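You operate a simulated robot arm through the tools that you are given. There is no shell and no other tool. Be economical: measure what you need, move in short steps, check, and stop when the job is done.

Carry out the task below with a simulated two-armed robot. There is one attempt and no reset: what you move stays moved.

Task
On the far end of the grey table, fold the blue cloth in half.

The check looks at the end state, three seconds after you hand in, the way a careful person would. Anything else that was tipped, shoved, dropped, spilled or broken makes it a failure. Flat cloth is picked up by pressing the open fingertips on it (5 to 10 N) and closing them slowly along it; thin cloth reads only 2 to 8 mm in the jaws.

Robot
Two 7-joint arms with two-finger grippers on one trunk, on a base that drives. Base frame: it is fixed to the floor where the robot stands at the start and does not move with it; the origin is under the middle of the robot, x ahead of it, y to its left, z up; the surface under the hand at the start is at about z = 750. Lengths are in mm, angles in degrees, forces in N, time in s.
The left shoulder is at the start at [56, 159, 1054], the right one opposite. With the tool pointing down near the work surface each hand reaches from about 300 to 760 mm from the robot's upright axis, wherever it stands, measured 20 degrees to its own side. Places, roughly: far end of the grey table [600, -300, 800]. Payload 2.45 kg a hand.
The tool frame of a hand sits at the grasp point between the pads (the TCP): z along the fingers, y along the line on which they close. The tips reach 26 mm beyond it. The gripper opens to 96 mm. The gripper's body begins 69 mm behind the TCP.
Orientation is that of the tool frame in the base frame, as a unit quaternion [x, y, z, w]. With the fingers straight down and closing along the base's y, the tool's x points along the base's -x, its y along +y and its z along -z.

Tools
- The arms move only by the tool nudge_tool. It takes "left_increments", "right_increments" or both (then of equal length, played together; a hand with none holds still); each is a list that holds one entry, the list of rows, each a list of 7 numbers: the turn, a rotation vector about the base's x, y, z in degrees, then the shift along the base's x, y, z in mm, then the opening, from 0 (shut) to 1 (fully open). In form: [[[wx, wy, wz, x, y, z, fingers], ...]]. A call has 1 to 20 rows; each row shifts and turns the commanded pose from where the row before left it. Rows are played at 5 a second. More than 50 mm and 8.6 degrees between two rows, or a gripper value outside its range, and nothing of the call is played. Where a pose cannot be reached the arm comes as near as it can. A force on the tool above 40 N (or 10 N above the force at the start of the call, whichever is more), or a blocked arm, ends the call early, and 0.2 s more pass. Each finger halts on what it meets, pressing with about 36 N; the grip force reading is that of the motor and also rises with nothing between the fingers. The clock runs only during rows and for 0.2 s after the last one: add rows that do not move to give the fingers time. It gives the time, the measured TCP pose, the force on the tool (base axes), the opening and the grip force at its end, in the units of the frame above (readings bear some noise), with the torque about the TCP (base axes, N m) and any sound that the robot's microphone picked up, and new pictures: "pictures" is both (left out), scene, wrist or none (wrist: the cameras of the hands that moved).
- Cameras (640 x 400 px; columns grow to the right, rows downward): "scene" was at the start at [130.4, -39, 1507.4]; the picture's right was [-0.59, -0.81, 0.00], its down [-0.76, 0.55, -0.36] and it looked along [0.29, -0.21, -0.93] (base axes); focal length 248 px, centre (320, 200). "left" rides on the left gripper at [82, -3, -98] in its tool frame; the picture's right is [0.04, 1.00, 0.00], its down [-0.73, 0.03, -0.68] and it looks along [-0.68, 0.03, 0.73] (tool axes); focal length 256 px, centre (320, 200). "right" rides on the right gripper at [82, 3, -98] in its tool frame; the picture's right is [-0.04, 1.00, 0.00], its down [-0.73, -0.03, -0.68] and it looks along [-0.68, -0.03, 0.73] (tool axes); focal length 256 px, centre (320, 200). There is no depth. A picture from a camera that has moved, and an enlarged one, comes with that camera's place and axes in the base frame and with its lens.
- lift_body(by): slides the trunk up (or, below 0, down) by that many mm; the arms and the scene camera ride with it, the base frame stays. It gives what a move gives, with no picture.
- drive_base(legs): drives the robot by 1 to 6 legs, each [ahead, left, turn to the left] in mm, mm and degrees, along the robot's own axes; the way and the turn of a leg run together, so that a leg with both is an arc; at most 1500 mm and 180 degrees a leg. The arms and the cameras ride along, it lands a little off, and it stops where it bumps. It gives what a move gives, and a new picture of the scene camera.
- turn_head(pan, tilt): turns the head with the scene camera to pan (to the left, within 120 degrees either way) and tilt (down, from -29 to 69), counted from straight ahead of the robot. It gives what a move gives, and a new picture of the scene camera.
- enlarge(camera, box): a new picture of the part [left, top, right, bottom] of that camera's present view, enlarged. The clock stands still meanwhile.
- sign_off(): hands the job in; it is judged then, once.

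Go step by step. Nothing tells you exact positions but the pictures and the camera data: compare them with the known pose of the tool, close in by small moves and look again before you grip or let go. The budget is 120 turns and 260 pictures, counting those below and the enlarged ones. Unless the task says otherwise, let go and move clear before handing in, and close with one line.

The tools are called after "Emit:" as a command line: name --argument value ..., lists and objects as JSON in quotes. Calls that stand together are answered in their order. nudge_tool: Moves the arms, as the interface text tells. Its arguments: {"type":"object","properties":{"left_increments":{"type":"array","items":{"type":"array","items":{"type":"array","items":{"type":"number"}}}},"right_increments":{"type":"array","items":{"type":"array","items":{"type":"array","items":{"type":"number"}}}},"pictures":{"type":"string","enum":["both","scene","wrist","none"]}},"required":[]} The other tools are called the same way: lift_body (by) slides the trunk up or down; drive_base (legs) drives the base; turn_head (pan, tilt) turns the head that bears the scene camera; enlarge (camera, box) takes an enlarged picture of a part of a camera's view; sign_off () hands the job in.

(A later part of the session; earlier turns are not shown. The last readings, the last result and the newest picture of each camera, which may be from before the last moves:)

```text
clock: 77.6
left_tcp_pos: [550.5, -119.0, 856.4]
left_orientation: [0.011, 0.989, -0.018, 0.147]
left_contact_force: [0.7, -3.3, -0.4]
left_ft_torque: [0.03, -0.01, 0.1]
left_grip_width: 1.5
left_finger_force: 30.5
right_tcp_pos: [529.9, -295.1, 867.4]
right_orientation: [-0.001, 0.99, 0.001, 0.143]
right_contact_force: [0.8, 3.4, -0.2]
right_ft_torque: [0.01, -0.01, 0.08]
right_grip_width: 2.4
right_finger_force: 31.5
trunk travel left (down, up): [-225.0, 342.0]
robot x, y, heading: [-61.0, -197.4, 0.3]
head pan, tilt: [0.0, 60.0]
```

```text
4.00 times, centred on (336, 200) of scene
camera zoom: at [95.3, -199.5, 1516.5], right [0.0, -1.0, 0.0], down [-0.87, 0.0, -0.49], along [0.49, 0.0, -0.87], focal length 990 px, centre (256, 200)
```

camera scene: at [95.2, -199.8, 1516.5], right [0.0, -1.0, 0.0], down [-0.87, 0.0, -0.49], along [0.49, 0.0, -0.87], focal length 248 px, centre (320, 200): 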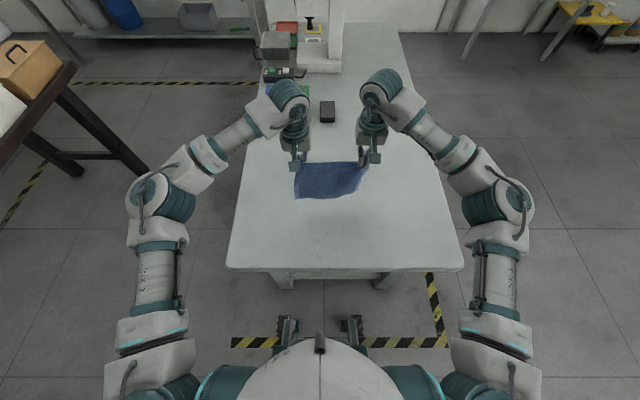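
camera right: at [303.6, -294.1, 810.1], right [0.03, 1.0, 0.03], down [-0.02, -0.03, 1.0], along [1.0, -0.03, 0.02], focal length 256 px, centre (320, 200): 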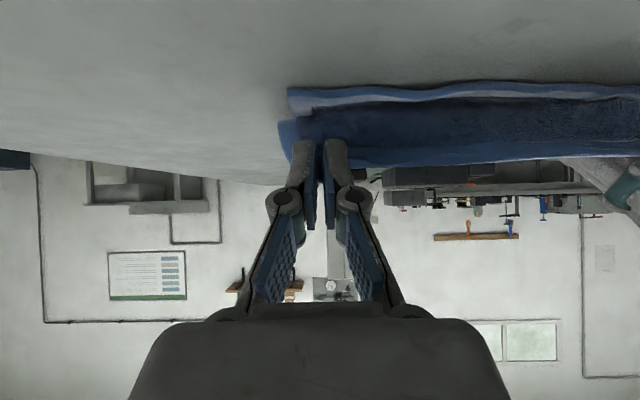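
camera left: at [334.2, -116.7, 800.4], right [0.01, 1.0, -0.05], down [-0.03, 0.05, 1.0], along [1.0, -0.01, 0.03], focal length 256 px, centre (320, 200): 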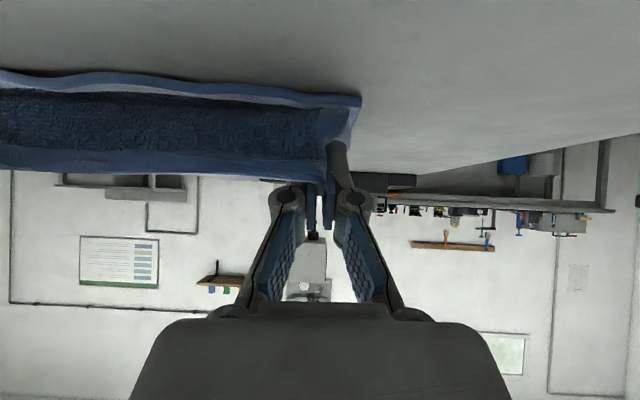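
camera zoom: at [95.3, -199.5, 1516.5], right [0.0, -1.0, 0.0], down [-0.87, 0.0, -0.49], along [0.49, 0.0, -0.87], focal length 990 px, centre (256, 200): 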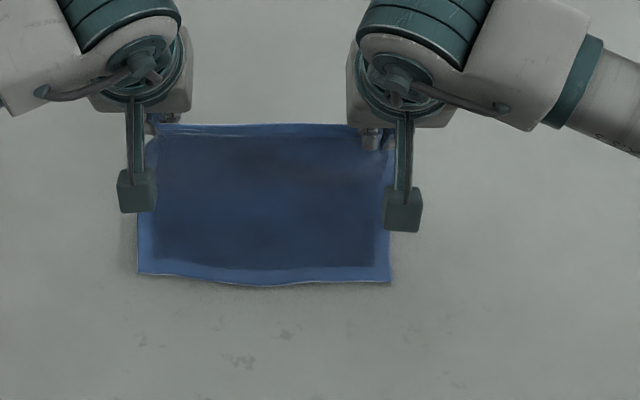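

Vertical over the fold line, with near corners at x≈459 and 449. Now the larger, taut arc.

Emit:
nudge_tool --left_increments '[[[0, -3, 0, -20.9, 0.5, -3.4, 0], [0, -4, 0, -16.5, 0.5, -4.5, 0], [0, -5, 0, -15.5, 0.5, -7.2, 0], [0, -5, 0, -14, 0.5, -9.8, 0], [0, -5, 0, -12.1, 0.5, -11.9, 0], [0, -5, 0, -10, 0.5, -13.9, 0], [0, -5, 0, -6.3, 0.5, -12.3, 0]]]' --right_increments '[[[0, -3, 0, -14.4, 0.5, -3.1, 0], [0, -4, 0, -17.3, 0.5, -4.8, 0], [0, -5, 0, -16.4, 0.5, -7.7, 0], [0, -5, 0, -14.9, 0.5, -10.4, 0], [0, -5, 0, -12.9, 0.5, -12.5, 0], [0, -5, 0, -10.8, 0.5, -14.6, 0], [0, -5, 0, -7, 0.5, -13.1, 0]]]' --pictures "wrist"

Emit:
enlarge --camera "scene" --box '[264, 150, 408, 250]'

```text
clock: 79.2
left_tcp_pos: [453.1, -112.1, 793.7]
left_orientation: [0.014, 0.91, -0.015, 0.414]
left_contact_force: [0.7, -4.2, 0.3]
left_ft_torque: [-0.05, -0.01, 0.12]
left_grip_width: 2.0
left_finger_force: 31.2
right_tcp_pos: [436.7, -292.7, 801.4]
right_orientation: [0.0, 0.912, 0.001, 0.411]
right_contact_force: [-0.3, 4.7, -0.3]
right_ft_torque: [0.05, 0.02, 0.15]
right_grip_width: 2.7
right_finger_force: 32.0
trunk travel left (down, up): [-225.0, 342.0]
robot x, y, heading: [-60.7, -195.5, 0.2]
head pan, tilt: [0.0, 60.0]
camera right: at [308.4, -290.5, 805.8], right [0.03, 1.0, 0.03], down [-0.03, -0.03, 1.0], along [1.0, -0.03, 0.02], focal length 256 px, centre (320, 200)
camera left: at [326.5, -112.3, 797.5], right [0.01, 1.0, -0.05], down [-0.03, 0.05, 1.0], along [1.0, -0.01, 0.03], focal length 256 px, centre (320, 200)
```

right: 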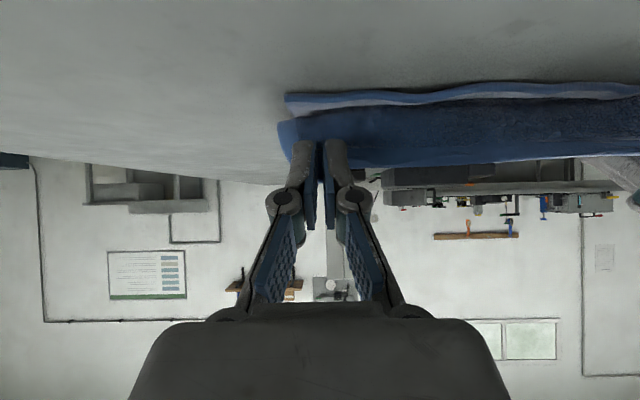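
left: 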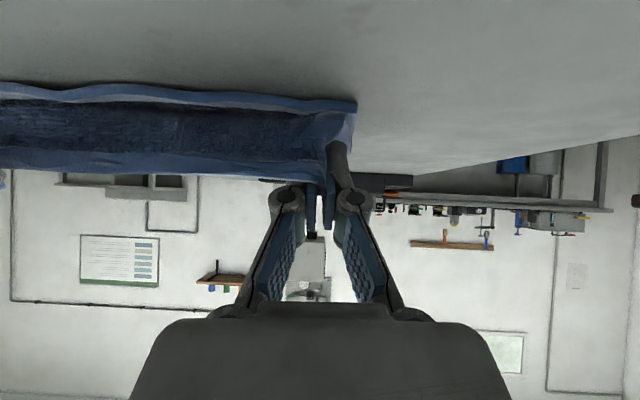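

```text
4.00 times, centred on (336, 200) of scene
camera zoom: at [93.4, -199.4, 1516.6], right [0.0, -1.0, 0.0], down [-0.87, 0.0, -0.5], along [0.5, 0.0, -0.87], focal length 990 px, centre (256, 200)
```

zoom: 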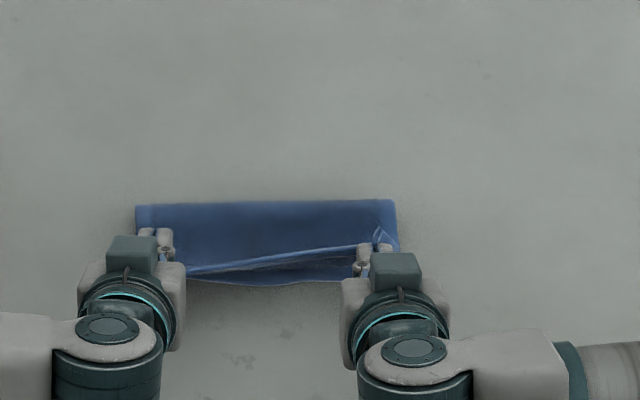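

Looking into the fold from the front, the flap is a taut roof over the bottom half, with its edge about over the near edge. I'll lower it onto the bottom half and then open slightly.

Emit:
nudge_tool --left_increments '[[[0, 0, 0, 0, 1, -5, 0], [0, 0, 0, 0, 1, -5, 0], [0, 0, 0, 0, 1, -5, 0], [0, 0, 0, 0, 0, 0, 0], [0, 0, 0, 0, 0, 0, 0.08], [0, 0, 0, 0, 0, 0, 0.16], [0, 0, 0, 0, 0, 0, 0.16]]]' --right_increments '[[[0, 0, 0, 0, 0, -6, 0], [0, 0, 0, 0, 0, -6, 0], [0, 0, 0, 0, 0, -6, 0], [0, 0, 0, 0, 0, 0, 0], [0, 0, 0, 0, 0, 0, 0.08], [0, 0, 0, 0, 0, 0, 0.16], [0, 0, 0, 0, 0, 0, 0.16]]]' --pictures "wrist"

Emit:
enlarge --camera "scene" --box '[264, 150, 408, 250]'

```text
clock: 80.8
left_tcp_pos: [455.2, -109.5, 778.3]
left_orientation: [0.015, 0.91, -0.016, 0.415]
left_contact_force: [1.0, 0.3, 17.7]
left_ft_torque: [-0.06, -0.22, -0.02]
left_grip_width: 14.7
left_finger_force: 0.1
right_tcp_pos: [436.3, -292.7, 782.6]
right_orientation: [0.0, 0.911, 0.0, 0.412]
right_contact_force: [0.1, -0.5, 0.0]
right_ft_torque: [-0.05, 0.0, 0.0]
right_grip_width: 15.1
right_finger_force: 0.1
trunk travel left (down, up): [-225.0, 342.0]
robot x, y, heading: [-59.2, -197.7, 0.1]
head pan, tilt: [0.0, 60.0]
camera right: at [308.5, -290.6, 787.6], right [0.03, 1.0, 0.03], down [-0.02, -0.03, 1.0], along [1.0, -0.03, 0.02], focal length 256 px, centre (320, 200)
camera left: at [326.4, -108.9, 782.6], right [0.01, 1.0, -0.05], down [-0.03, 0.05, 1.0], along [1.0, -0.01, 0.03], focal length 256 px, centre (320, 200)
```

right: 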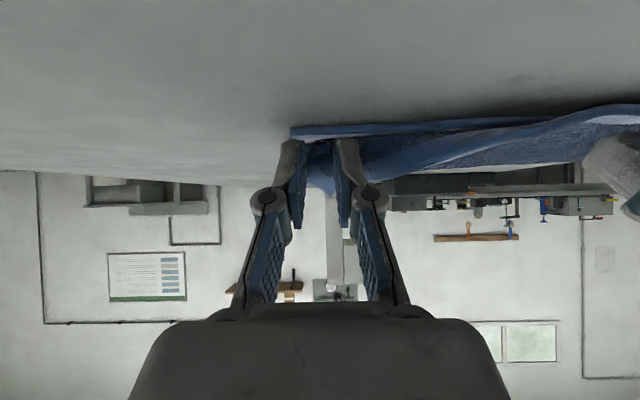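
left: 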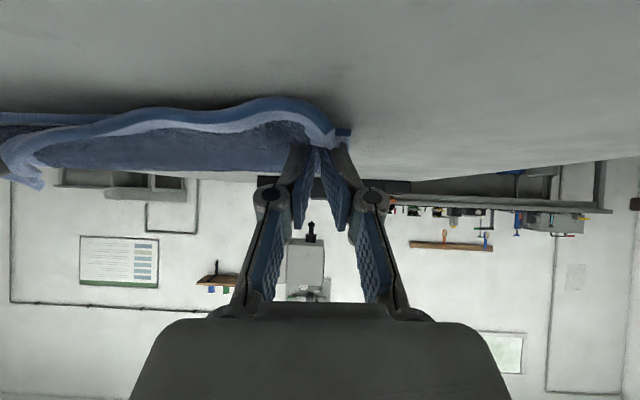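

```text
4.00 times, centred on (336, 200) of scene
camera zoom: at [90.9, -200.0, 1517.1], right [0.0, -1.0, 0.0], down [-0.87, 0.0, -0.5], along [0.5, 0.0, -0.87], focal length 990 px, centre (256, 200)
```

zoom: 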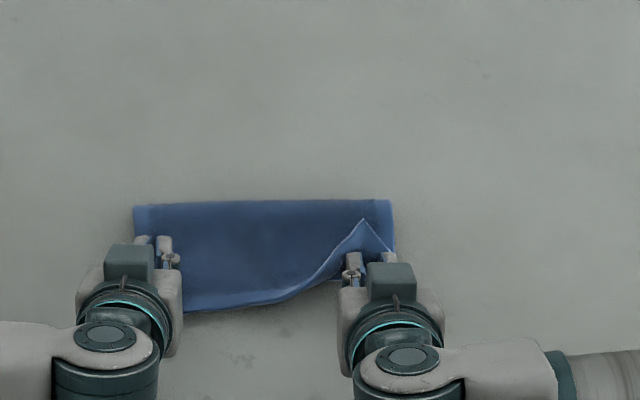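

The left and middle of the flap dropped flat, overhanging the near edge slightly; the right corner turned back as a small triangle. I'll back both hands out and look.

Emit:
nudge_tool --left_increments '[[[0, 0, 0, -2, 0, 6, 0.2], [0, 0, 0, -12, 0, 10, 0.25], [0, 0, 0, -15, 0, 13, 0.3], [0, 5, 0, -15, 0, 30, 0.3], [0, 8, 0, 0, 0, 40, 0.3], [0, 8, 0, 0, 10, 40, 0.3]]]' --right_increments '[[[0, 0, 0, -6, 0, 5, 0.2], [0, 0, 0, -12, 0, 10, 0.25], [0, 0, 0, -15, 0, 13, 0.3], [0, 5, 0, -15, 0, 30, 0.3], [0, 8, 0, 0, 0, 40, 0.3], [0, 8, 0, 0, -10, 40, 0.3]]]' --pictures "wrist"

Emit:
enlarge --camera "scene" --box '[264, 150, 408, 250]'

```text
clock: 82.2
left_tcp_pos: [407.3, -102.7, 918.0]
left_orientation: [0.012, 0.97, -0.017, 0.241]
left_contact_force: [0.6, -0.2, 0.6]
left_ft_torque: [-0.01, -0.01, -0.02]
left_grip_width: 28.7
left_finger_force: 0.0
right_tcp_pos: [388.0, -301.3, 921.3]
right_orientation: [-0.001, 0.971, 0.0, 0.238]
right_contact_force: [-0.7, 0.6, 0.3]
right_ft_torque: [-0.02, -0.01, 0.0]
right_grip_width: 29.1
right_finger_force: 0.1
trunk travel left (down, up): [-225.0, 342.0]
robot x, y, heading: [-55.3, -194.9, 0.1]
head pan, tilt: [0.0, 60.0]
camera right: at [269.9, -299.1, 970.7], right [0.03, 1.0, 0.02], down [0.34, -0.03, 0.94], along [0.94, -0.03, -0.34], focal length 256 px, centre (320, 200)
camera left: at [289.7, -102.6, 967.9], right [0.0, 1.0, -0.05], down [0.33, 0.05, 0.94], along [0.94, -0.01, -0.33], focal length 256 px, centre (320, 200)
```

right: 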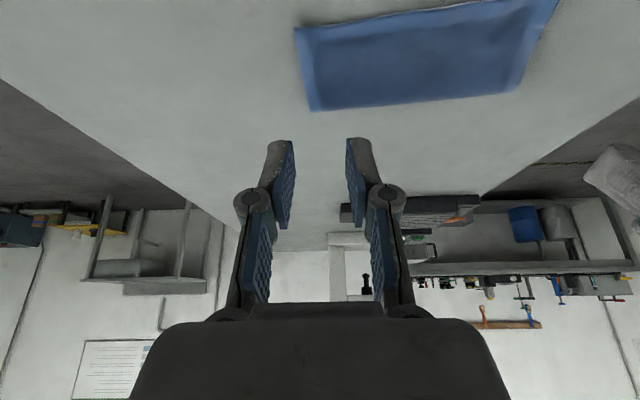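
left: 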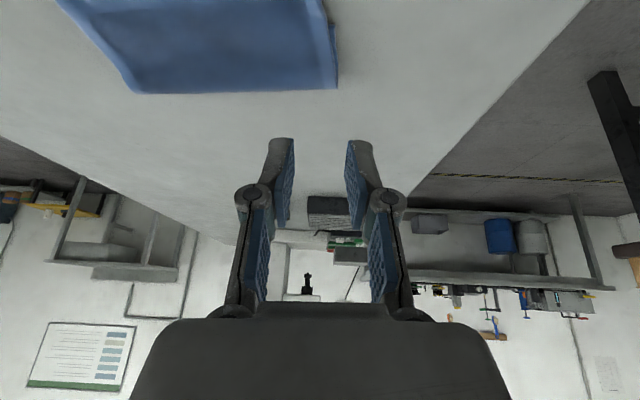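

```text
4.00 times, centred on (336, 200) of scene
camera zoom: at [91.9, -199.4, 1516.9], right [0.0, -1.0, 0.0], down [-0.87, 0.0, -0.5], along [0.5, 0.0, -0.87], focal length 990 px, centre (256, 200)
```

zoom: 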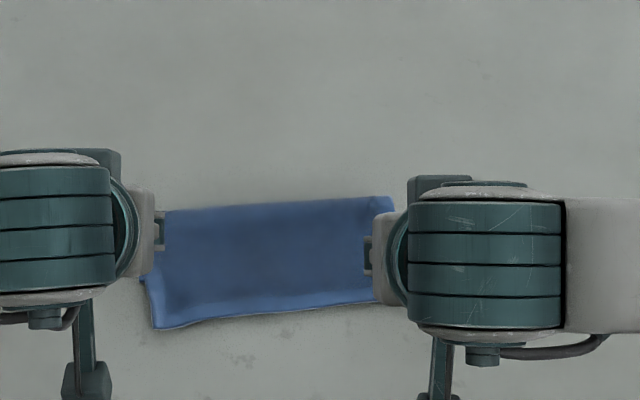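

The right corner flopped out flat as the hand withdrew. I'll move both hands aside to see the whole cloth.

Emit:
nudge_tool --left_increments '[[[0, 8, 0, 0, 30, 0, 0.3], [0, 8, 0, 0, 40, 0, 0.3], [0, 8, 0, 0, 40, 0, 0.3]]]' --right_increments '[[[0, 8, 0, 0, -30, 0, 0.3], [0, 8, 0, 0, -40, 0, 0.3], [0, 8, 0, 0, -40, 0, 0.3]]]' --pictures "none"

Emit:
enlarge --camera "scene" --box '[272, 180, 384, 250]'

Emit:
enlarge --camera "right" --box '[240, 0, 640, 250]'

Emit:
enlarge --camera "left" --box '[0, 0, 400, 250]'

```text
clock: 83.0
left_tcp_pos: [407.6, 8.5, 916.5]
left_orientation: [0.008, 0.999, -0.02, 0.032]
left_contact_force: [0.2, 0.9, 1.0]
left_ft_torque: [0.03, 0.03, -0.01]
left_grip_width: 28.8
left_finger_force: 0.0
right_tcp_pos: [391.3, -414.2, 920.9]
right_orientation: [-0.001, 1.0, 0.0, 0.029]
right_contact_force: [0.3, -0.5, 0.2]
right_ft_torque: [-0.02, 0.0, 0.01]
right_grip_width: 28.7
right_finger_force: 0.0
trunk travel left (down, up): [-225.0, 342.0]
robot x, y, heading: [-61.2, -201.4, 0.2]
head pan, tilt: [0.0, 60.0]
```

```text
5.71 times, centred on (328, 215) of scene
camera zoom: at [93.9, -199.5, 1516.5], right [0.0, -1.0, 0.0], down [-0.87, 0.0, -0.5], along [0.5, 0.0, -0.87], focal length 1414 px, centre (274, 114)
```

zoom: 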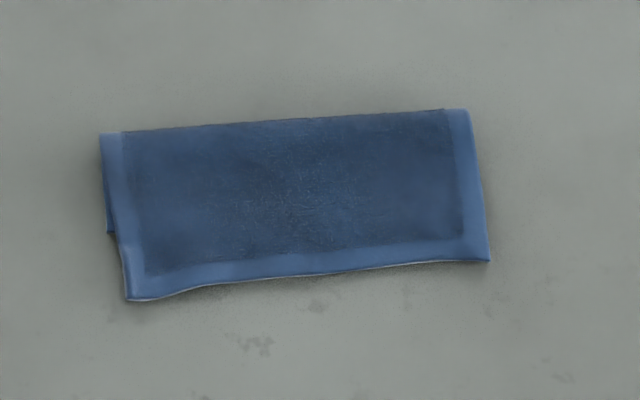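

```text
1.60 times, centred on (440, 125) of right
camera zoom: at [303.3, -411.9, 1014.8], right [0.04, 1.0, 0.0], down [0.69, -0.03, 0.72], along [0.72, -0.03, -0.69], focal length 410 px, centre (128, 320)
```

zoom: 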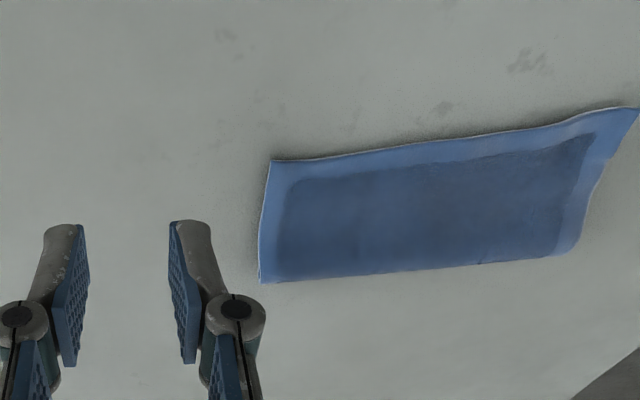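

```text
1.60 times, centred on (200, 125) of left
camera zoom: at [320.5, 9.5, 1010.7], right [-0.02, 1.0, -0.04], down [0.69, 0.05, 0.72], along [0.72, -0.01, -0.69], focal length 410 px, centre (512, 320)
```

zoom: 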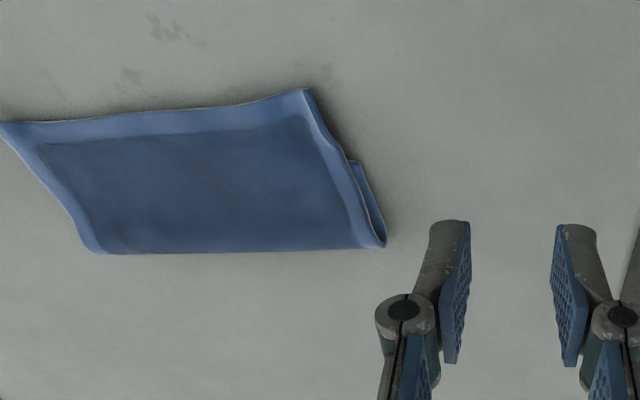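

The result is a clean flap, but the fold is off half: the top layer overhangs the bottom by about 44 mm at left and 21 mm at right. I'll regrip the overhanging top edge, with the fingers tilted so only a shallow bite is taken, and move it onto the bottom edge.

Emit:
nudge_tool --left_increments '[[[0, -5, 0, 0, -25, -15, 0.3], [0, -5, 0, 0, -25, -15, 0.3], [0, -5, 0, 1, -25, -20, 0.3], [0, -5, 0, 1, -25, -20, 0.3], [0, -6.5, 0, 1, -25, -20, 0.3], [0, 0, 0, 1, -26, -24, 0.3], [0, 0, 0, 0, 0, 0, 0.3]]]' --right_increments '[[[0, -5, 0, 6, 20, -15, 0.3], [0, -5, 0, 6, 20, -15, 0.3], [0, -5, 0, 6, 20, -20, 0.3], [0, -5, 0, 7, 20, -20, 0.3], [0, -6.5, 0, 7, 18, -25, 0.3], [0, 0, 0, 7, 18, -26, 0.3], [0, 0, 0, 0, 0, 0, 0.3]]]' --pictures "wrist"

Emit:
enlarge --camera "scene" --box '[272, 180, 384, 250]'

```text
clock: 84.6
left_tcp_pos: [413.2, -141.4, 804.2]
left_orientation: [0.012, 0.965, -0.018, 0.263]
left_contact_force: [0.3, 0.5, 0.6]
left_ft_torque: [-0.02, -0.01, 0.01]
left_grip_width: 28.9
left_finger_force: 0.0
right_tcp_pos: [425.3, -297.5, 801.9]
right_orientation: [0.0, 0.966, -0.001, 0.259]
right_contact_force: [0.1, 0.7, 0.1]
right_ft_torque: [0.03, -0.04, 0.0]
right_grip_width: 29.1
right_finger_force: 0.0
trunk travel left (down, up): [-225.0, 342.0]
robot x, y, heading: [-57.5, -199.1, 0.1]
head pan, tilt: [0.0, 60.0]
camera right: at [305.0, -296.3, 845.0], right [0.03, 1.0, 0.02], down [0.29, -0.03, 0.96], along [0.96, -0.03, -0.29], focal length 256 px, centre (320, 200)
camera left: at [292.0, -141.4, 847.7], right [0.0, 1.0, -0.05], down [0.29, 0.05, 0.96], along [0.96, -0.01, -0.29], focal length 256 px, centre (320, 200)
```

right: 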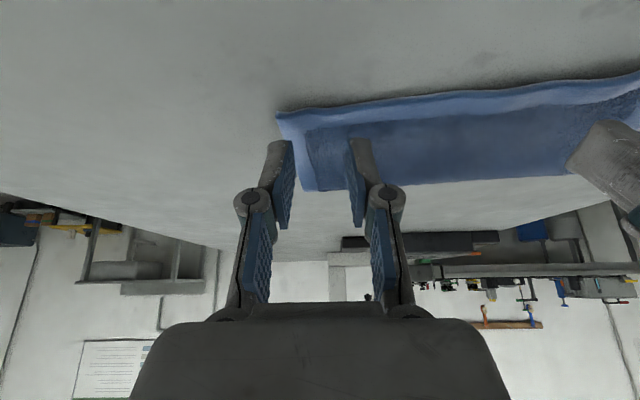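
left: 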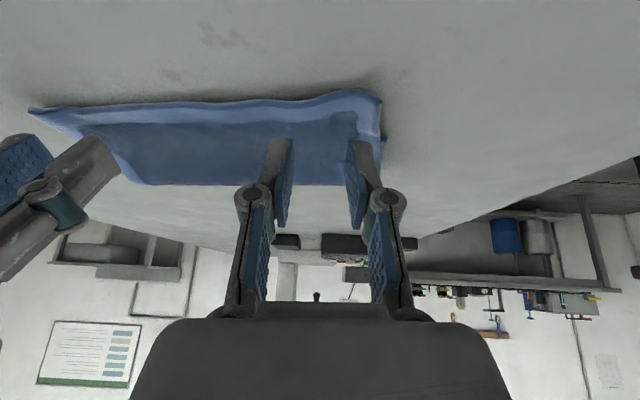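

```text
5.71 times, centred on (328, 215) of scene
camera zoom: at [92.3, -200.0, 1516.9], right [0.0, -1.0, 0.0], down [-0.87, 0.0, -0.5], along [0.5, 0.0, -0.87], focal length 1414 px, centre (274, 114)
```

zoom: 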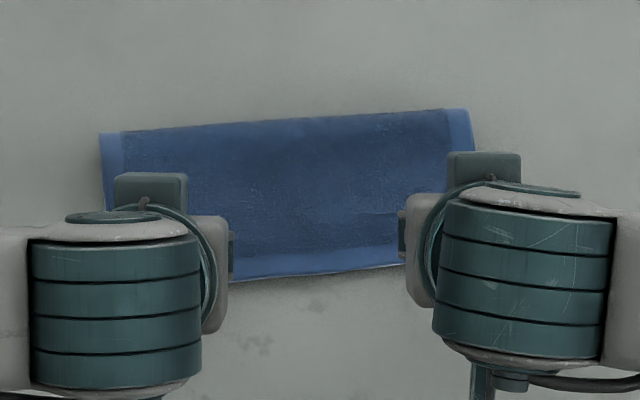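

Finger corners are about 5–6 mm inside the edge on both sides. I'll descend to contact.

Emit:
nudge_tool --left_increments '[[[0, 0, 0, 0, 0, -8, 0.3], [0, 0, 0, 0, 0, -6, 0.3], [0, 0, 0, 0, 0, -4, 0.3], [0, 0, 0, 0, 0, -2, 0.3], [0, 0, 0, 0, 0, 0, 0.3]]]' --right_increments '[[[0, 0, 0, 0, 0, -7, 0.3], [0, 0, 0, 0, 0, -5, 0.3], [0, 0, 0, 0, 0, -4, 0.3], [0, 0, 0, 0, 0, -2, 0.3], [0, 0, 0, 0, 0, 0, 0.3]]]' --pictures "wrist"

```text
clock: 85.8
left_tcp_pos: [414.0, -140.0, 782.8]
left_orientation: [0.012, 0.965, -0.017, 0.261]
left_contact_force: [0.4, 0.4, 0.7]
left_ft_torque: [0.0, -0.01, -0.01]
left_grip_width: 28.6
left_finger_force: 0.0
right_tcp_pos: [425.5, -297.6, 782.7]
right_orientation: [0.0, 0.966, -0.001, 0.259]
right_contact_force: [-0.1, -0.4, 1.9]
right_ft_torque: [0.0, -0.05, 0.0]
right_grip_width: 28.8
right_finger_force: 0.1
trunk travel left (down, up): [-225.0, 342.0]
robot x, y, heading: [-59.9, -197.3, -0.1]
head pan, tilt: [0.0, 60.0]
camera right: at [305.6, -295.3, 826.4], right [0.03, 1.0, 0.02], down [0.3, -0.03, 0.95], along [0.95, -0.03, -0.3], focal length 256 px, centre (320, 200)
camera left: at [293.2, -141.1, 827.9], right [0.0, 1.0, -0.05], down [0.29, 0.05, 0.96], along [0.96, -0.01, -0.29], focal length 256 px, centre (320, 200)
```

right: 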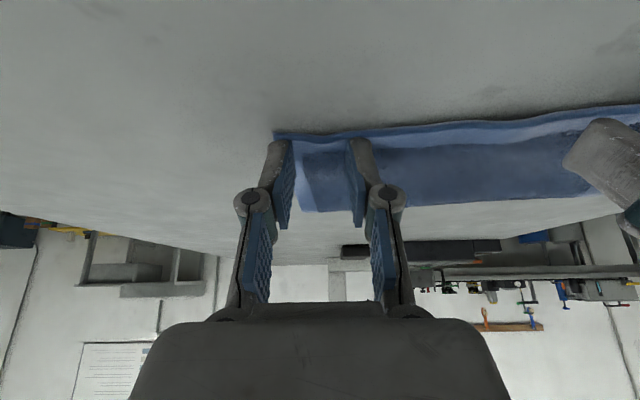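
left: 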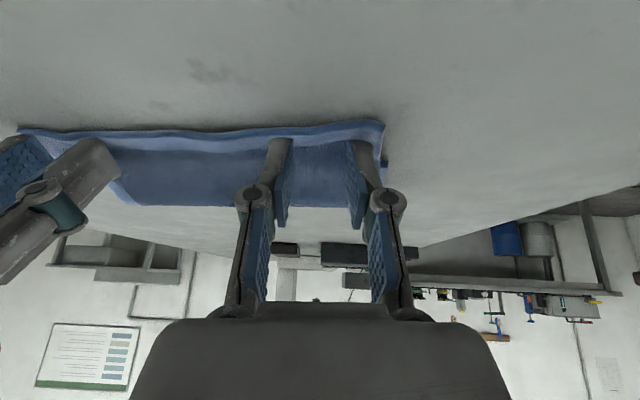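

Right is just touching. I'll press both a little more and close slowly.

Emit:
nudge_tool --left_increments '[[[0, 0, 0, 0, 0, -2, 0.3], [0, 0, 0, 0, 0, -1.5, 0.3], [0, 0, 0, 0, 0, 0, 0.25], [0, 0, 0, 0, 0, 0, 0.2], [0, 0, 0, 0, 0, 0, 0.15], [0, 0, 0, 0, 0, 0, 0.1], [0, 0, 0, 0, 0, 0, 0.05], [0, 0, 0, 0, 0, 0, 0], [0, 0, 0, 0, 0, 0, 0], [0, 0, 0, 0, 0, 0, 0]]]' --right_increments '[[[0, 0, 0, 0, 0, -1.5, 0.3], [0, 0, 0, 0, 0, 0, 0.3], [0, 0, 0, 0, 0, 0, 0.25], [0, 0, 0, 0, 0, 0, 0.2], [0, 0, 0, 0, 0, 0, 0.15], [0, 0, 0, 0, 0, 0, 0.1], [0, 0, 0, 0, 0, 0, 0.05], [0, 0, 0, 0, 0, 0, 0], [0, 0, 0, 0, 0, 0, 0], [0, 0, 0, 0, 0, 0, 0]]]' --pictures "wrist"

```text
clock: 88.0
left_tcp_pos: [413.6, -141.3, 781.0]
left_orientation: [0.012, 0.965, -0.017, 0.262]
left_contact_force: [0.3, -0.5, 7.1]
left_ft_torque: [-0.03, -0.01, 0.03]
left_grip_width: 2.8
left_finger_force: 31.6
right_tcp_pos: [424.6, -297.7, 781.2]
right_orientation: [0.0, 0.966, 0.0, 0.259]
right_contact_force: [0.1, -0.2, 1.0]
right_ft_torque: [0.01, 0.02, 0.0]
right_grip_width: 0.2
right_finger_force: 28.9
trunk travel left (down, up): [-225.0, 342.0]
robot x, y, heading: [-62.9, -200.6, 0.1]
head pan, tilt: [0.0, 60.0]
camera right: at [305.5, -295.1, 825.6], right [0.03, 1.0, 0.02], down [0.3, -0.03, 0.95], along [0.95, -0.03, -0.3], focal length 256 px, centre (320, 200)
camera left: at [293.0, -141.5, 824.7], right [0.0, 1.0, -0.05], down [0.29, 0.05, 0.96], along [0.96, -0.01, -0.29], focal length 256 px, centre (320, 200)
```

right: 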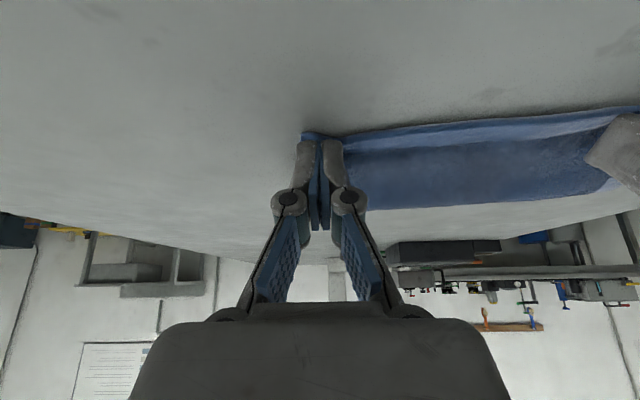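
left: 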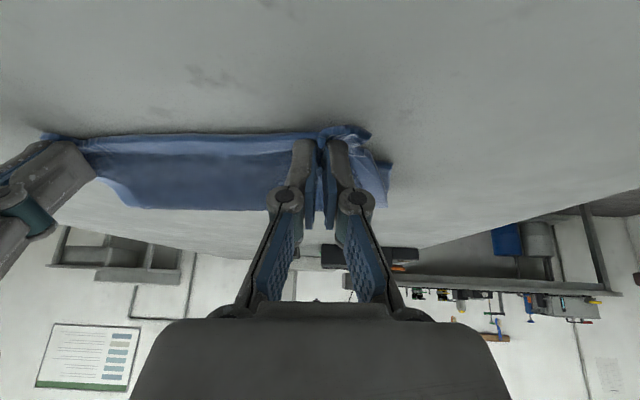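

The left has the edge; the right slipped, reading 0.2 mm. I'll lift the right, reopen it, and look at its corner.

Emit:
nudge_tool --right_increments '[[[0, 0, 0, 0, 0, 3, 0], [0, 0, 0, 0, 0, 3, 0.15], [0, 0, 0, 0, 0, 10, 0.3], [0, 0, 0, -10, 0, 15, 0.3], [0, 0, 0, -20, -20, 20, 0.3]]]' --pictures "wrist"

Emit:
enlarge --camera "scene" --box '[272, 180, 384, 250]'

```text
clock: 89.2
left_tcp_pos: [413.2, -142.2, 779.2]
left_orientation: [0.012, 0.965, -0.017, 0.262]
left_contact_force: [-0.8, 0.2, 7.2]
left_ft_torque: [0.06, 0.0, 0.01]
left_grip_width: 3.1
left_finger_force: 32.3
right_tcp_pos: [396.3, -316.3, 834.3]
right_orientation: [0.0, 0.966, 0.0, 0.259]
right_contact_force: [0.2, 0.0, 0.0]
right_ft_torque: [-0.01, 0.03, 0.01]
right_grip_width: 29.0
right_finger_force: 0.1
trunk travel left (down, up): [-225.0, 342.0]
robot x, y, heading: [-56.7, -195.5, 0.1]
head pan, tilt: [0.0, 60.0]
camera right: at [275.7, -314.3, 877.2], right [0.03, 1.0, 0.02], down [0.3, -0.03, 0.95], along [0.95, -0.03, -0.3], focal length 256 px, centre (320, 200)
```

right: 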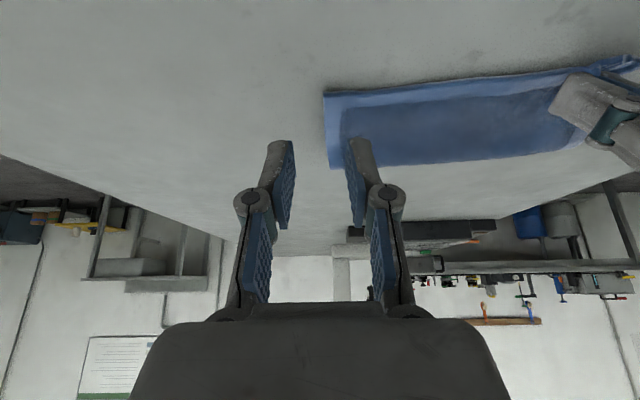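

```text
5.71 times, centred on (328, 215) of scene
camera zoom: at [91.7, -201.1, 1516.9], right [0.0, -1.0, 0.0], down [-0.87, 0.0, -0.5], along [0.5, 0.0, -0.87], focal length 1414 px, centre (274, 114)
```

zoom: 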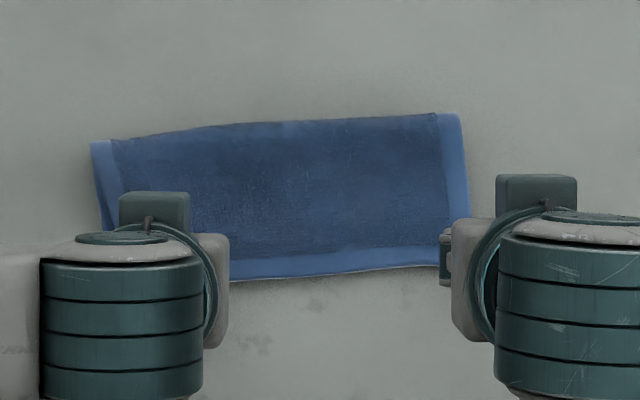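

The cloth is intact; the right just lacked pressing force. I'll retry the right at (426,−290) with more pressure.

Emit:
nudge_tool --right_increments '[[[0, 0, 0, 15, 13, -10, 0.3], [0, 0, 0, 15, 13, -15, 0.3], [0, 0, 0, 0, 0, -15, 0.3], [0, 0, 0, 0, 0, -10, 0.3], [0, 0, 0, 0, 0, -3, 0.3], [0, 0, 0, 0, 0, -2, 0.3], [0, 0, 0, 0, 0, -1, 0.3], [0, 0, 0, 0, 0, 0, 0.3]]]' --pictures "wrist"

```text
clock: 91.0
left_tcp_pos: [412.2, -140.8, 781.9]
left_orientation: [0.011, 0.965, -0.017, 0.262]
left_contact_force: [-0.9, -3.5, 2.1]
left_ft_torque: [-0.1, 0.04, 0.02]
left_grip_width: 2.9
left_finger_force: 32.1
right_tcp_pos: [427.1, -288.1, 778.3]
right_orientation: [0.0, 0.965, 0.002, 0.261]
right_contact_force: [0.7, 7.2, 32.4]
right_ft_torque: [0.47, -0.1, 0.07]
right_grip_width: 28.4
right_finger_force: 10.6
trunk travel left (down, up): [-225.0, 342.0]
robot x, y, heading: [-59.9, -200.8, 0.1]
head pan, tilt: [0.0, 60.0]
camera right: at [306.1, -287.0, 821.9], right [0.03, 1.0, 0.02], down [0.29, -0.03, 0.96], along [0.96, -0.02, -0.29], focal length 256 px, centre (320, 200)
```

right: 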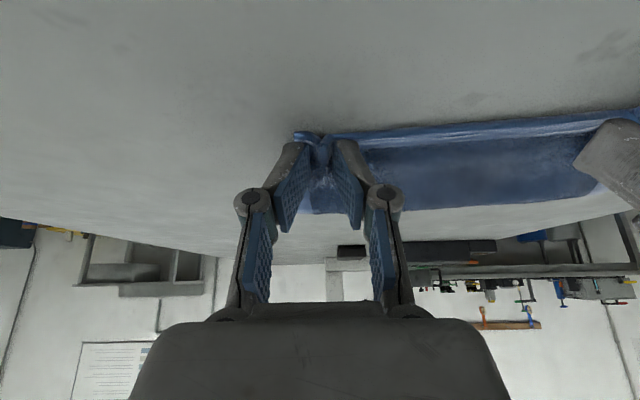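

I over-pressed (32 N), though the cloth has already bunched up between the fingers. I'll ease up 3 mm and close.

Emit:
nudge_tool --right_increments '[[[0, 0, 0, 0, 0, 2, 0.25], [0, 0, 0, 0, 0, 1, 0.2], [0, 0, 0, 0, 0, 0, 0.15], [0, 0, 0, 0, 0, 0, 0.1], [0, 0, 0, 0, 0, 0, 0.05], [0, 0, 0, 0, 0, 0, 0], [0, 0, 0, 0, 0, 0, 0], [0, 0, 0, 0, 0, 0, 0]]]' --pictures "wrist"

```text
clock: 92.8
left_tcp_pos: [412.1, -139.6, 781.1]
left_orientation: [0.012, 0.965, -0.018, 0.263]
left_contact_force: [1.1, -9.9, 1.9]
left_ft_torque: [-0.29, -0.03, -0.03]
left_grip_width: 3.0
left_finger_force: 32.2
right_tcp_pos: [424.9, -288.2, 780.1]
right_orientation: [-0.001, 0.966, 0.0, 0.26]
right_contact_force: [-2.8, 11.6, 25.2]
right_ft_torque: [0.28, 0.04, 0.04]
right_grip_width: 2.8
right_finger_force: 31.7
trunk travel left (down, up): [-225.0, 342.0]
robot x, y, heading: [-59.4, -194.5, 0.2]
head pan, tilt: [0.0, 60.0]
camera right: at [305.2, -286.8, 823.5], right [0.03, 1.0, 0.02], down [0.29, -0.03, 0.96], along [0.96, -0.03, -0.29], focal length 256 px, centre (320, 200)
```

right: 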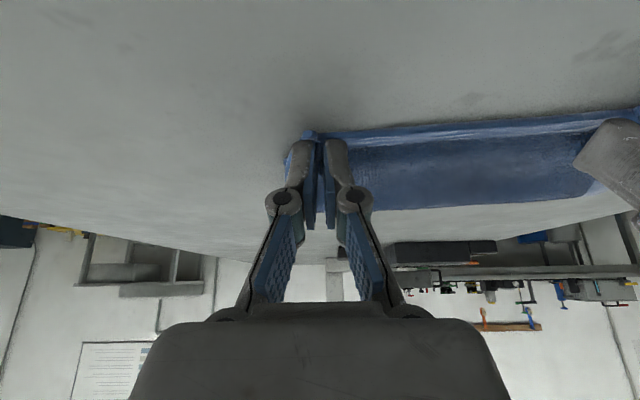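

Both now hold the top edge as a single layer, with the edge pointing toward the robot — the right orientation for the final lay-down. I'll lift the flap up over the fold line and lay the loop further forward.

Emit:
nudge_tool --left_increments '[[[0, 0, 0, 5, 0, 20, 0], [0, 0, 0, 5, 0, 23, 0], [0, 0, 0, 12, 0, 18, 0], [0, 0, 0, 13, 0, 17, 0], [0, 0, 0, 17, 0, 9, 0], [0, 0, 0, 18, 0, 9, 0], [0, 0, 0, 17, 0, 0, 0], [0, 0, 0, 18, 0, 0, 0], [0, 0, 0, 12, 0, -9, 0], [0, 0, 0, 13, 0, -9, 0], [0, 0, 0, 17, 0, -15, 0], [0, 0, 0, 0, 0, 0, 0], [0, 0, 0, 0, 0, 0, 0]]]' --right_increments '[[[0, 0, 0, 2, 0, 20, 0], [0, 0, 0, 3, 0, 23, 0], [0, 0, 0, 10, 0, 18, 0], [0, 0, 0, 10, 0, 17, 0], [0, 0, 0, 16, 0, 9, 0], [0, 0, 0, 17, 0, 9, 0], [0, 0, 0, 17, 0, 0, 0], [0, 0, 0, 18, 0, 0, 0], [0, 0, 0, 12, 0, -9, 0], [0, 0, 0, 13, 0, -9, 0], [0, 0, 0, 16, 0, -15, 0], [0, 0, 0, 0, 0, 0, 0], [0, 0, 0, 0, 0, 0, 0]]]' --pictures "wrist"

Emit:
enlarge --camera "scene" --box '[264, 150, 408, 250]'

```text
clock: 95.6
left_tcp_pos: [561.8, -139.2, 843.1]
left_orientation: [0.013, 0.965, -0.018, 0.262]
left_contact_force: [-0.3, -11.7, -0.4]
left_ft_torque: [-0.35, 0.02, -0.07]
left_grip_width: 3.3
left_finger_force: 32.3
right_tcp_pos: [560.5, -290.3, 842.4]
right_orientation: [-0.001, 0.966, 0.001, 0.258]
right_contact_force: [0.3, 12.5, -0.2]
right_ft_torque: [0.34, 0.01, 0.03]
right_grip_width: 3.0
right_finger_force: 32.1
trunk travel left (down, up): [-225.0, 342.0]
robot x, y, heading: [-63.5, -196.2, 0.2]
head pan, tilt: [0.0, 60.0]
camera right: at [441.0, -288.2, 886.3], right [0.03, 1.0, 0.02], down [0.3, -0.03, 0.95], along [0.95, -0.03, -0.3], focal length 256 px, centre (320, 200)
camera left: at [441.8, -138.9, 887.1], right [0.0, 1.0, -0.05], down [0.29, 0.05, 0.96], along [0.96, -0.01, -0.29], focal length 256 px, centre (320, 200)
```

right: 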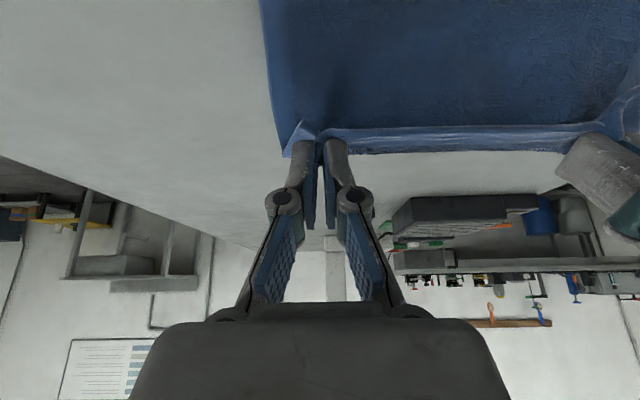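
left: 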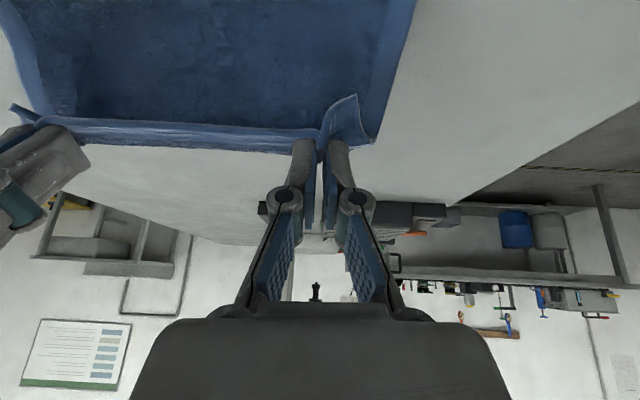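

```text
4.00 times, centred on (336, 200) of scene
camera zoom: at [95.1, -199.7, 1516.5], right [0.0, -1.0, 0.0], down [-0.87, 0.0, -0.49], along [0.49, 0.0, -0.87], focal length 990 px, centre (256, 200)
```

zoom: 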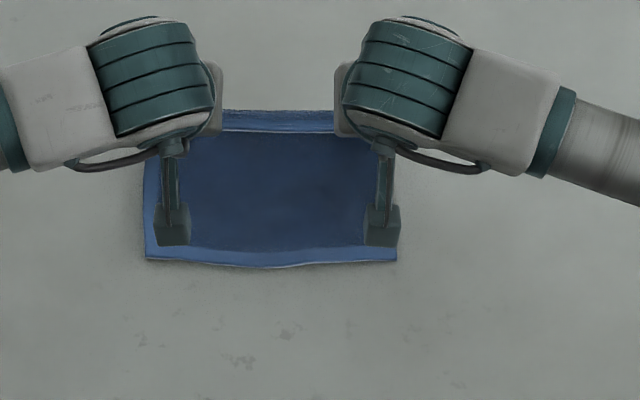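

The near edge is straight at x≈470. I'll lay a bit further forward, then bring the flap back along a high arc and down onto the near edge.

Emit:
nudge_tool --left_increments '[[[0, 0, 0, 10, 0, -4, 0], [0, 0, 0, 10, 0, -4, 0], [0, 0, 0, 0, 0, 0, 0], [0, 0, 0, -9, 0, 7, 0], [0, 0, 0, -9.5, 0, 6.5, 0], [0, 0, 0, -10, 0, 3, 0], [0, 0, 0, -11, 0, 3, 0], [0, 0, 0, -11, 0, -2, 0], [0, 0, 0, -12, 0, -2, 0], [0, 0, 0, -10, 0, -7, 0], [0, 0, 0, -10, 0, -7, 0], [0, 0, 0, -7, 0, -9, 0], [0, 0, 0, -7, 0, -9, 0], [0, 0, 0, -4, 0, -8, 0], [0, 0, 0, -4, 0, -9, 0]]]' --right_increments '[[[0, 0, 0, 10, 0, -4, 0], [0, 0, 0, 10, 0, -4, 0], [0, 0, 0, 0, 0, 0, 0], [0, 0, 0, -9, 0, 7, 0], [0, 0, 0, -9.5, 0, 6.5, 0], [0, 0, 0, -10, 0, 3, 0], [0, 0, 0, -11, 0, 3, 0], [0, 0, 0, -11, 0, -2, 0], [0, 0, 0, -12, 0, -2, 0], [0, 0, 0, -10, 0, -7, 0], [0, 0, 0, -10, 0, -7, 0], [0, 0, 0, -7, 0, -9, 0], [0, 0, 0, -7, 0, -9, 0], [0, 0, 0, -4, 0, -8, 0], [0, 0, 0, -4, 0, -9, 0]]]' --pictures "wrist"

Emit:
enlarge --camera "scene" --box '[264, 150, 408, 250]'

```text
clock: 98.8
left_tcp_pos: [476.9, -140.4, 801.9]
left_orientation: [0.012, 0.965, -0.017, 0.262]
left_contact_force: [-0.4, -8.9, 0.2]
left_ft_torque: [-0.27, -0.01, -0.06]
left_grip_width: 3.1
left_finger_force: 32.1
right_tcp_pos: [476.1, -289.6, 800.4]
right_orientation: [-0.001, 0.966, 0.001, 0.259]
right_contact_force: [-0.9, 9.6, -0.7]
right_ft_torque: [0.22, -0.01, 0.02]
right_grip_width: 2.7
right_finger_force: 32.3
trunk travel left (down, up): [-225.0, 342.0]
robot x, y, heading: [-60.2, -197.0, 0.1]
head pan, tilt: [0.0, 60.0]
camera right: at [356.5, -287.7, 844.5], right [0.03, 1.0, 0.02], down [0.3, -0.03, 0.95], along [0.95, -0.03, -0.3], focal length 256 px, centre (320, 200)
camera left: at [357.5, -140.7, 845.8], right [0.0, 1.0, -0.05], down [0.29, 0.05, 0.96], along [0.96, -0.01, -0.29], focal length 256 px, centre (320, 200)
```

right: 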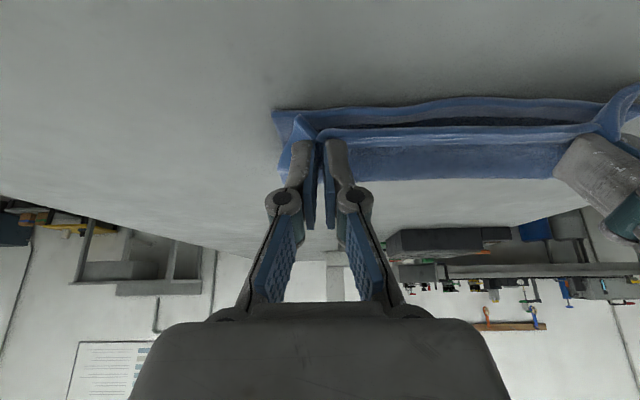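
left: 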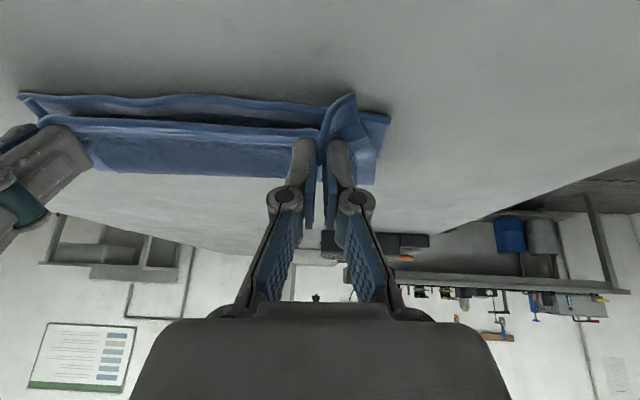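

```text
4.00 times, centred on (336, 200) of scene
camera zoom: at [94.2, -199.8, 1516.6], right [0.0, -1.0, 0.0], down [-0.87, 0.0, -0.5], along [0.5, 0.0, -0.87], focal length 990 px, centre (256, 200)
```

zoom: 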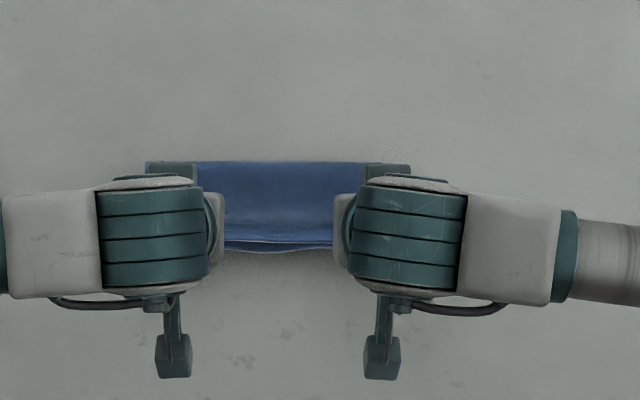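

The fold sits at x≈562 and the near edge at about 480–488, so the width is nearly half. I'll lower the flap edge onto the bottom edge with a slight forward shift and look before releasing.

Emit:
nudge_tool --left_increments '[[[0, 0, 0, 4, 0, -4, 0], [0, 0, 0, 4, 0, -4, 0], [0, 0, 0, 2, 0, -4, 0]]]' --right_increments '[[[0, 0, 0, 3, 0, -4, 0], [0, 0, 0, 3, 0, -4, 0], [0, 0, 0, 1, 0, -4, 0]]]' --pictures "wrist"

Emit:
enlarge --camera "right" --box '[220, 60, 640, 240]'

Emit:
enlarge --camera "left" --box '[0, 60, 420, 240]'

```text
clock: 99.6
left_tcp_pos: [487.6, -140.5, 790.4]
left_orientation: [0.013, 0.965, -0.017, 0.262]
left_contact_force: [-0.3, -9.9, -0.3]
left_ft_torque: [-0.27, 0.04, -0.05]
left_grip_width: 3.0
left_finger_force: 32.1
right_tcp_pos: [483.8, -288.8, 787.9]
right_orientation: [-0.001, 0.966, 0.0, 0.259]
right_contact_force: [-0.2, 9.7, 0.7]
right_ft_torque: [0.29, 0.0, 0.06]
right_grip_width: 3.0
right_finger_force: 31.8
trunk travel left (down, up): [-225.0, 342.0]
robot x, y, heading: [-58.8, -194.0, 0.0]
head pan, tilt: [0.0, 60.0]
camera right: at [363.3, -288.2, 832.4], right [0.03, 1.0, 0.02], down [0.3, -0.03, 0.95], along [0.95, -0.03, -0.3], focal length 256 px, centre (320, 200)
camera left: at [366.9, -140.2, 834.3], right [0.0, 1.0, -0.05], down [0.29, 0.05, 0.96], along [0.96, -0.01, -0.29], focal length 256 px, centre (320, 200)
```

right: 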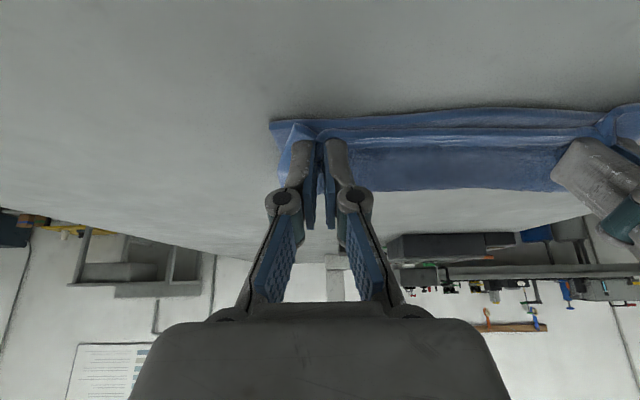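
left: 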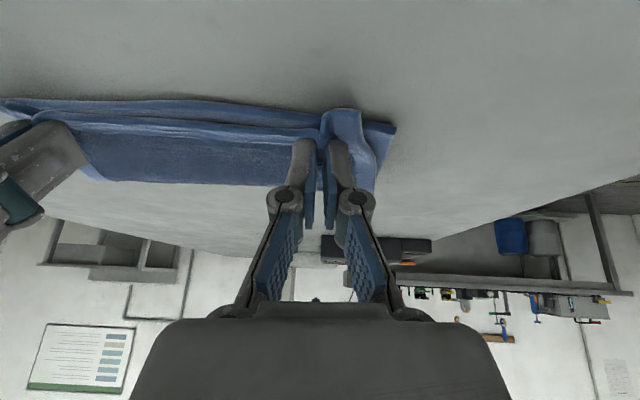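

```text
1.52 times, centred on (430, 150) of right
camera zoom: at [363.3, -288.2, 832.4], right [0.03, 1.0, 0.02], down [0.3, -0.03, 0.95], along [0.95, -0.03, -0.3], focal length 390 px, centre (152, 276)
```

zoom: 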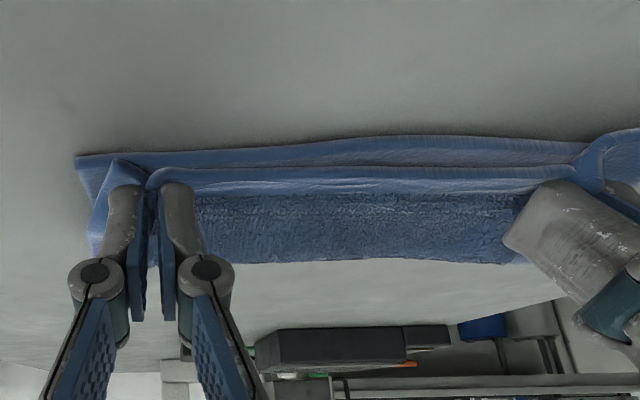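

```text
1.52 times, centred on (210, 150) of left
camera zoom: at [366.9, -140.2, 834.3], right [0.0, 1.0, -0.05], down [0.29, 0.05, 0.96], along [0.96, -0.01, -0.29], focal length 390 px, centre (488, 276)
```

zoom: 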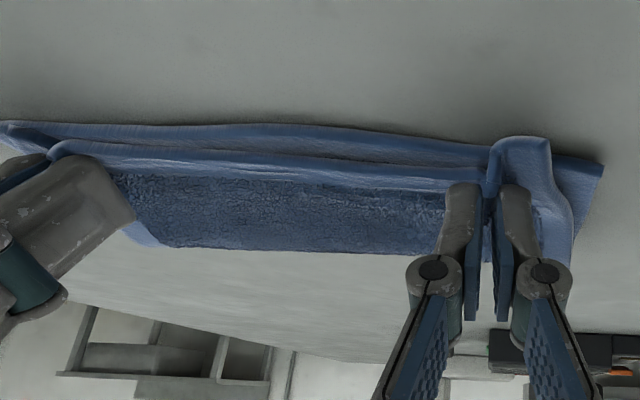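

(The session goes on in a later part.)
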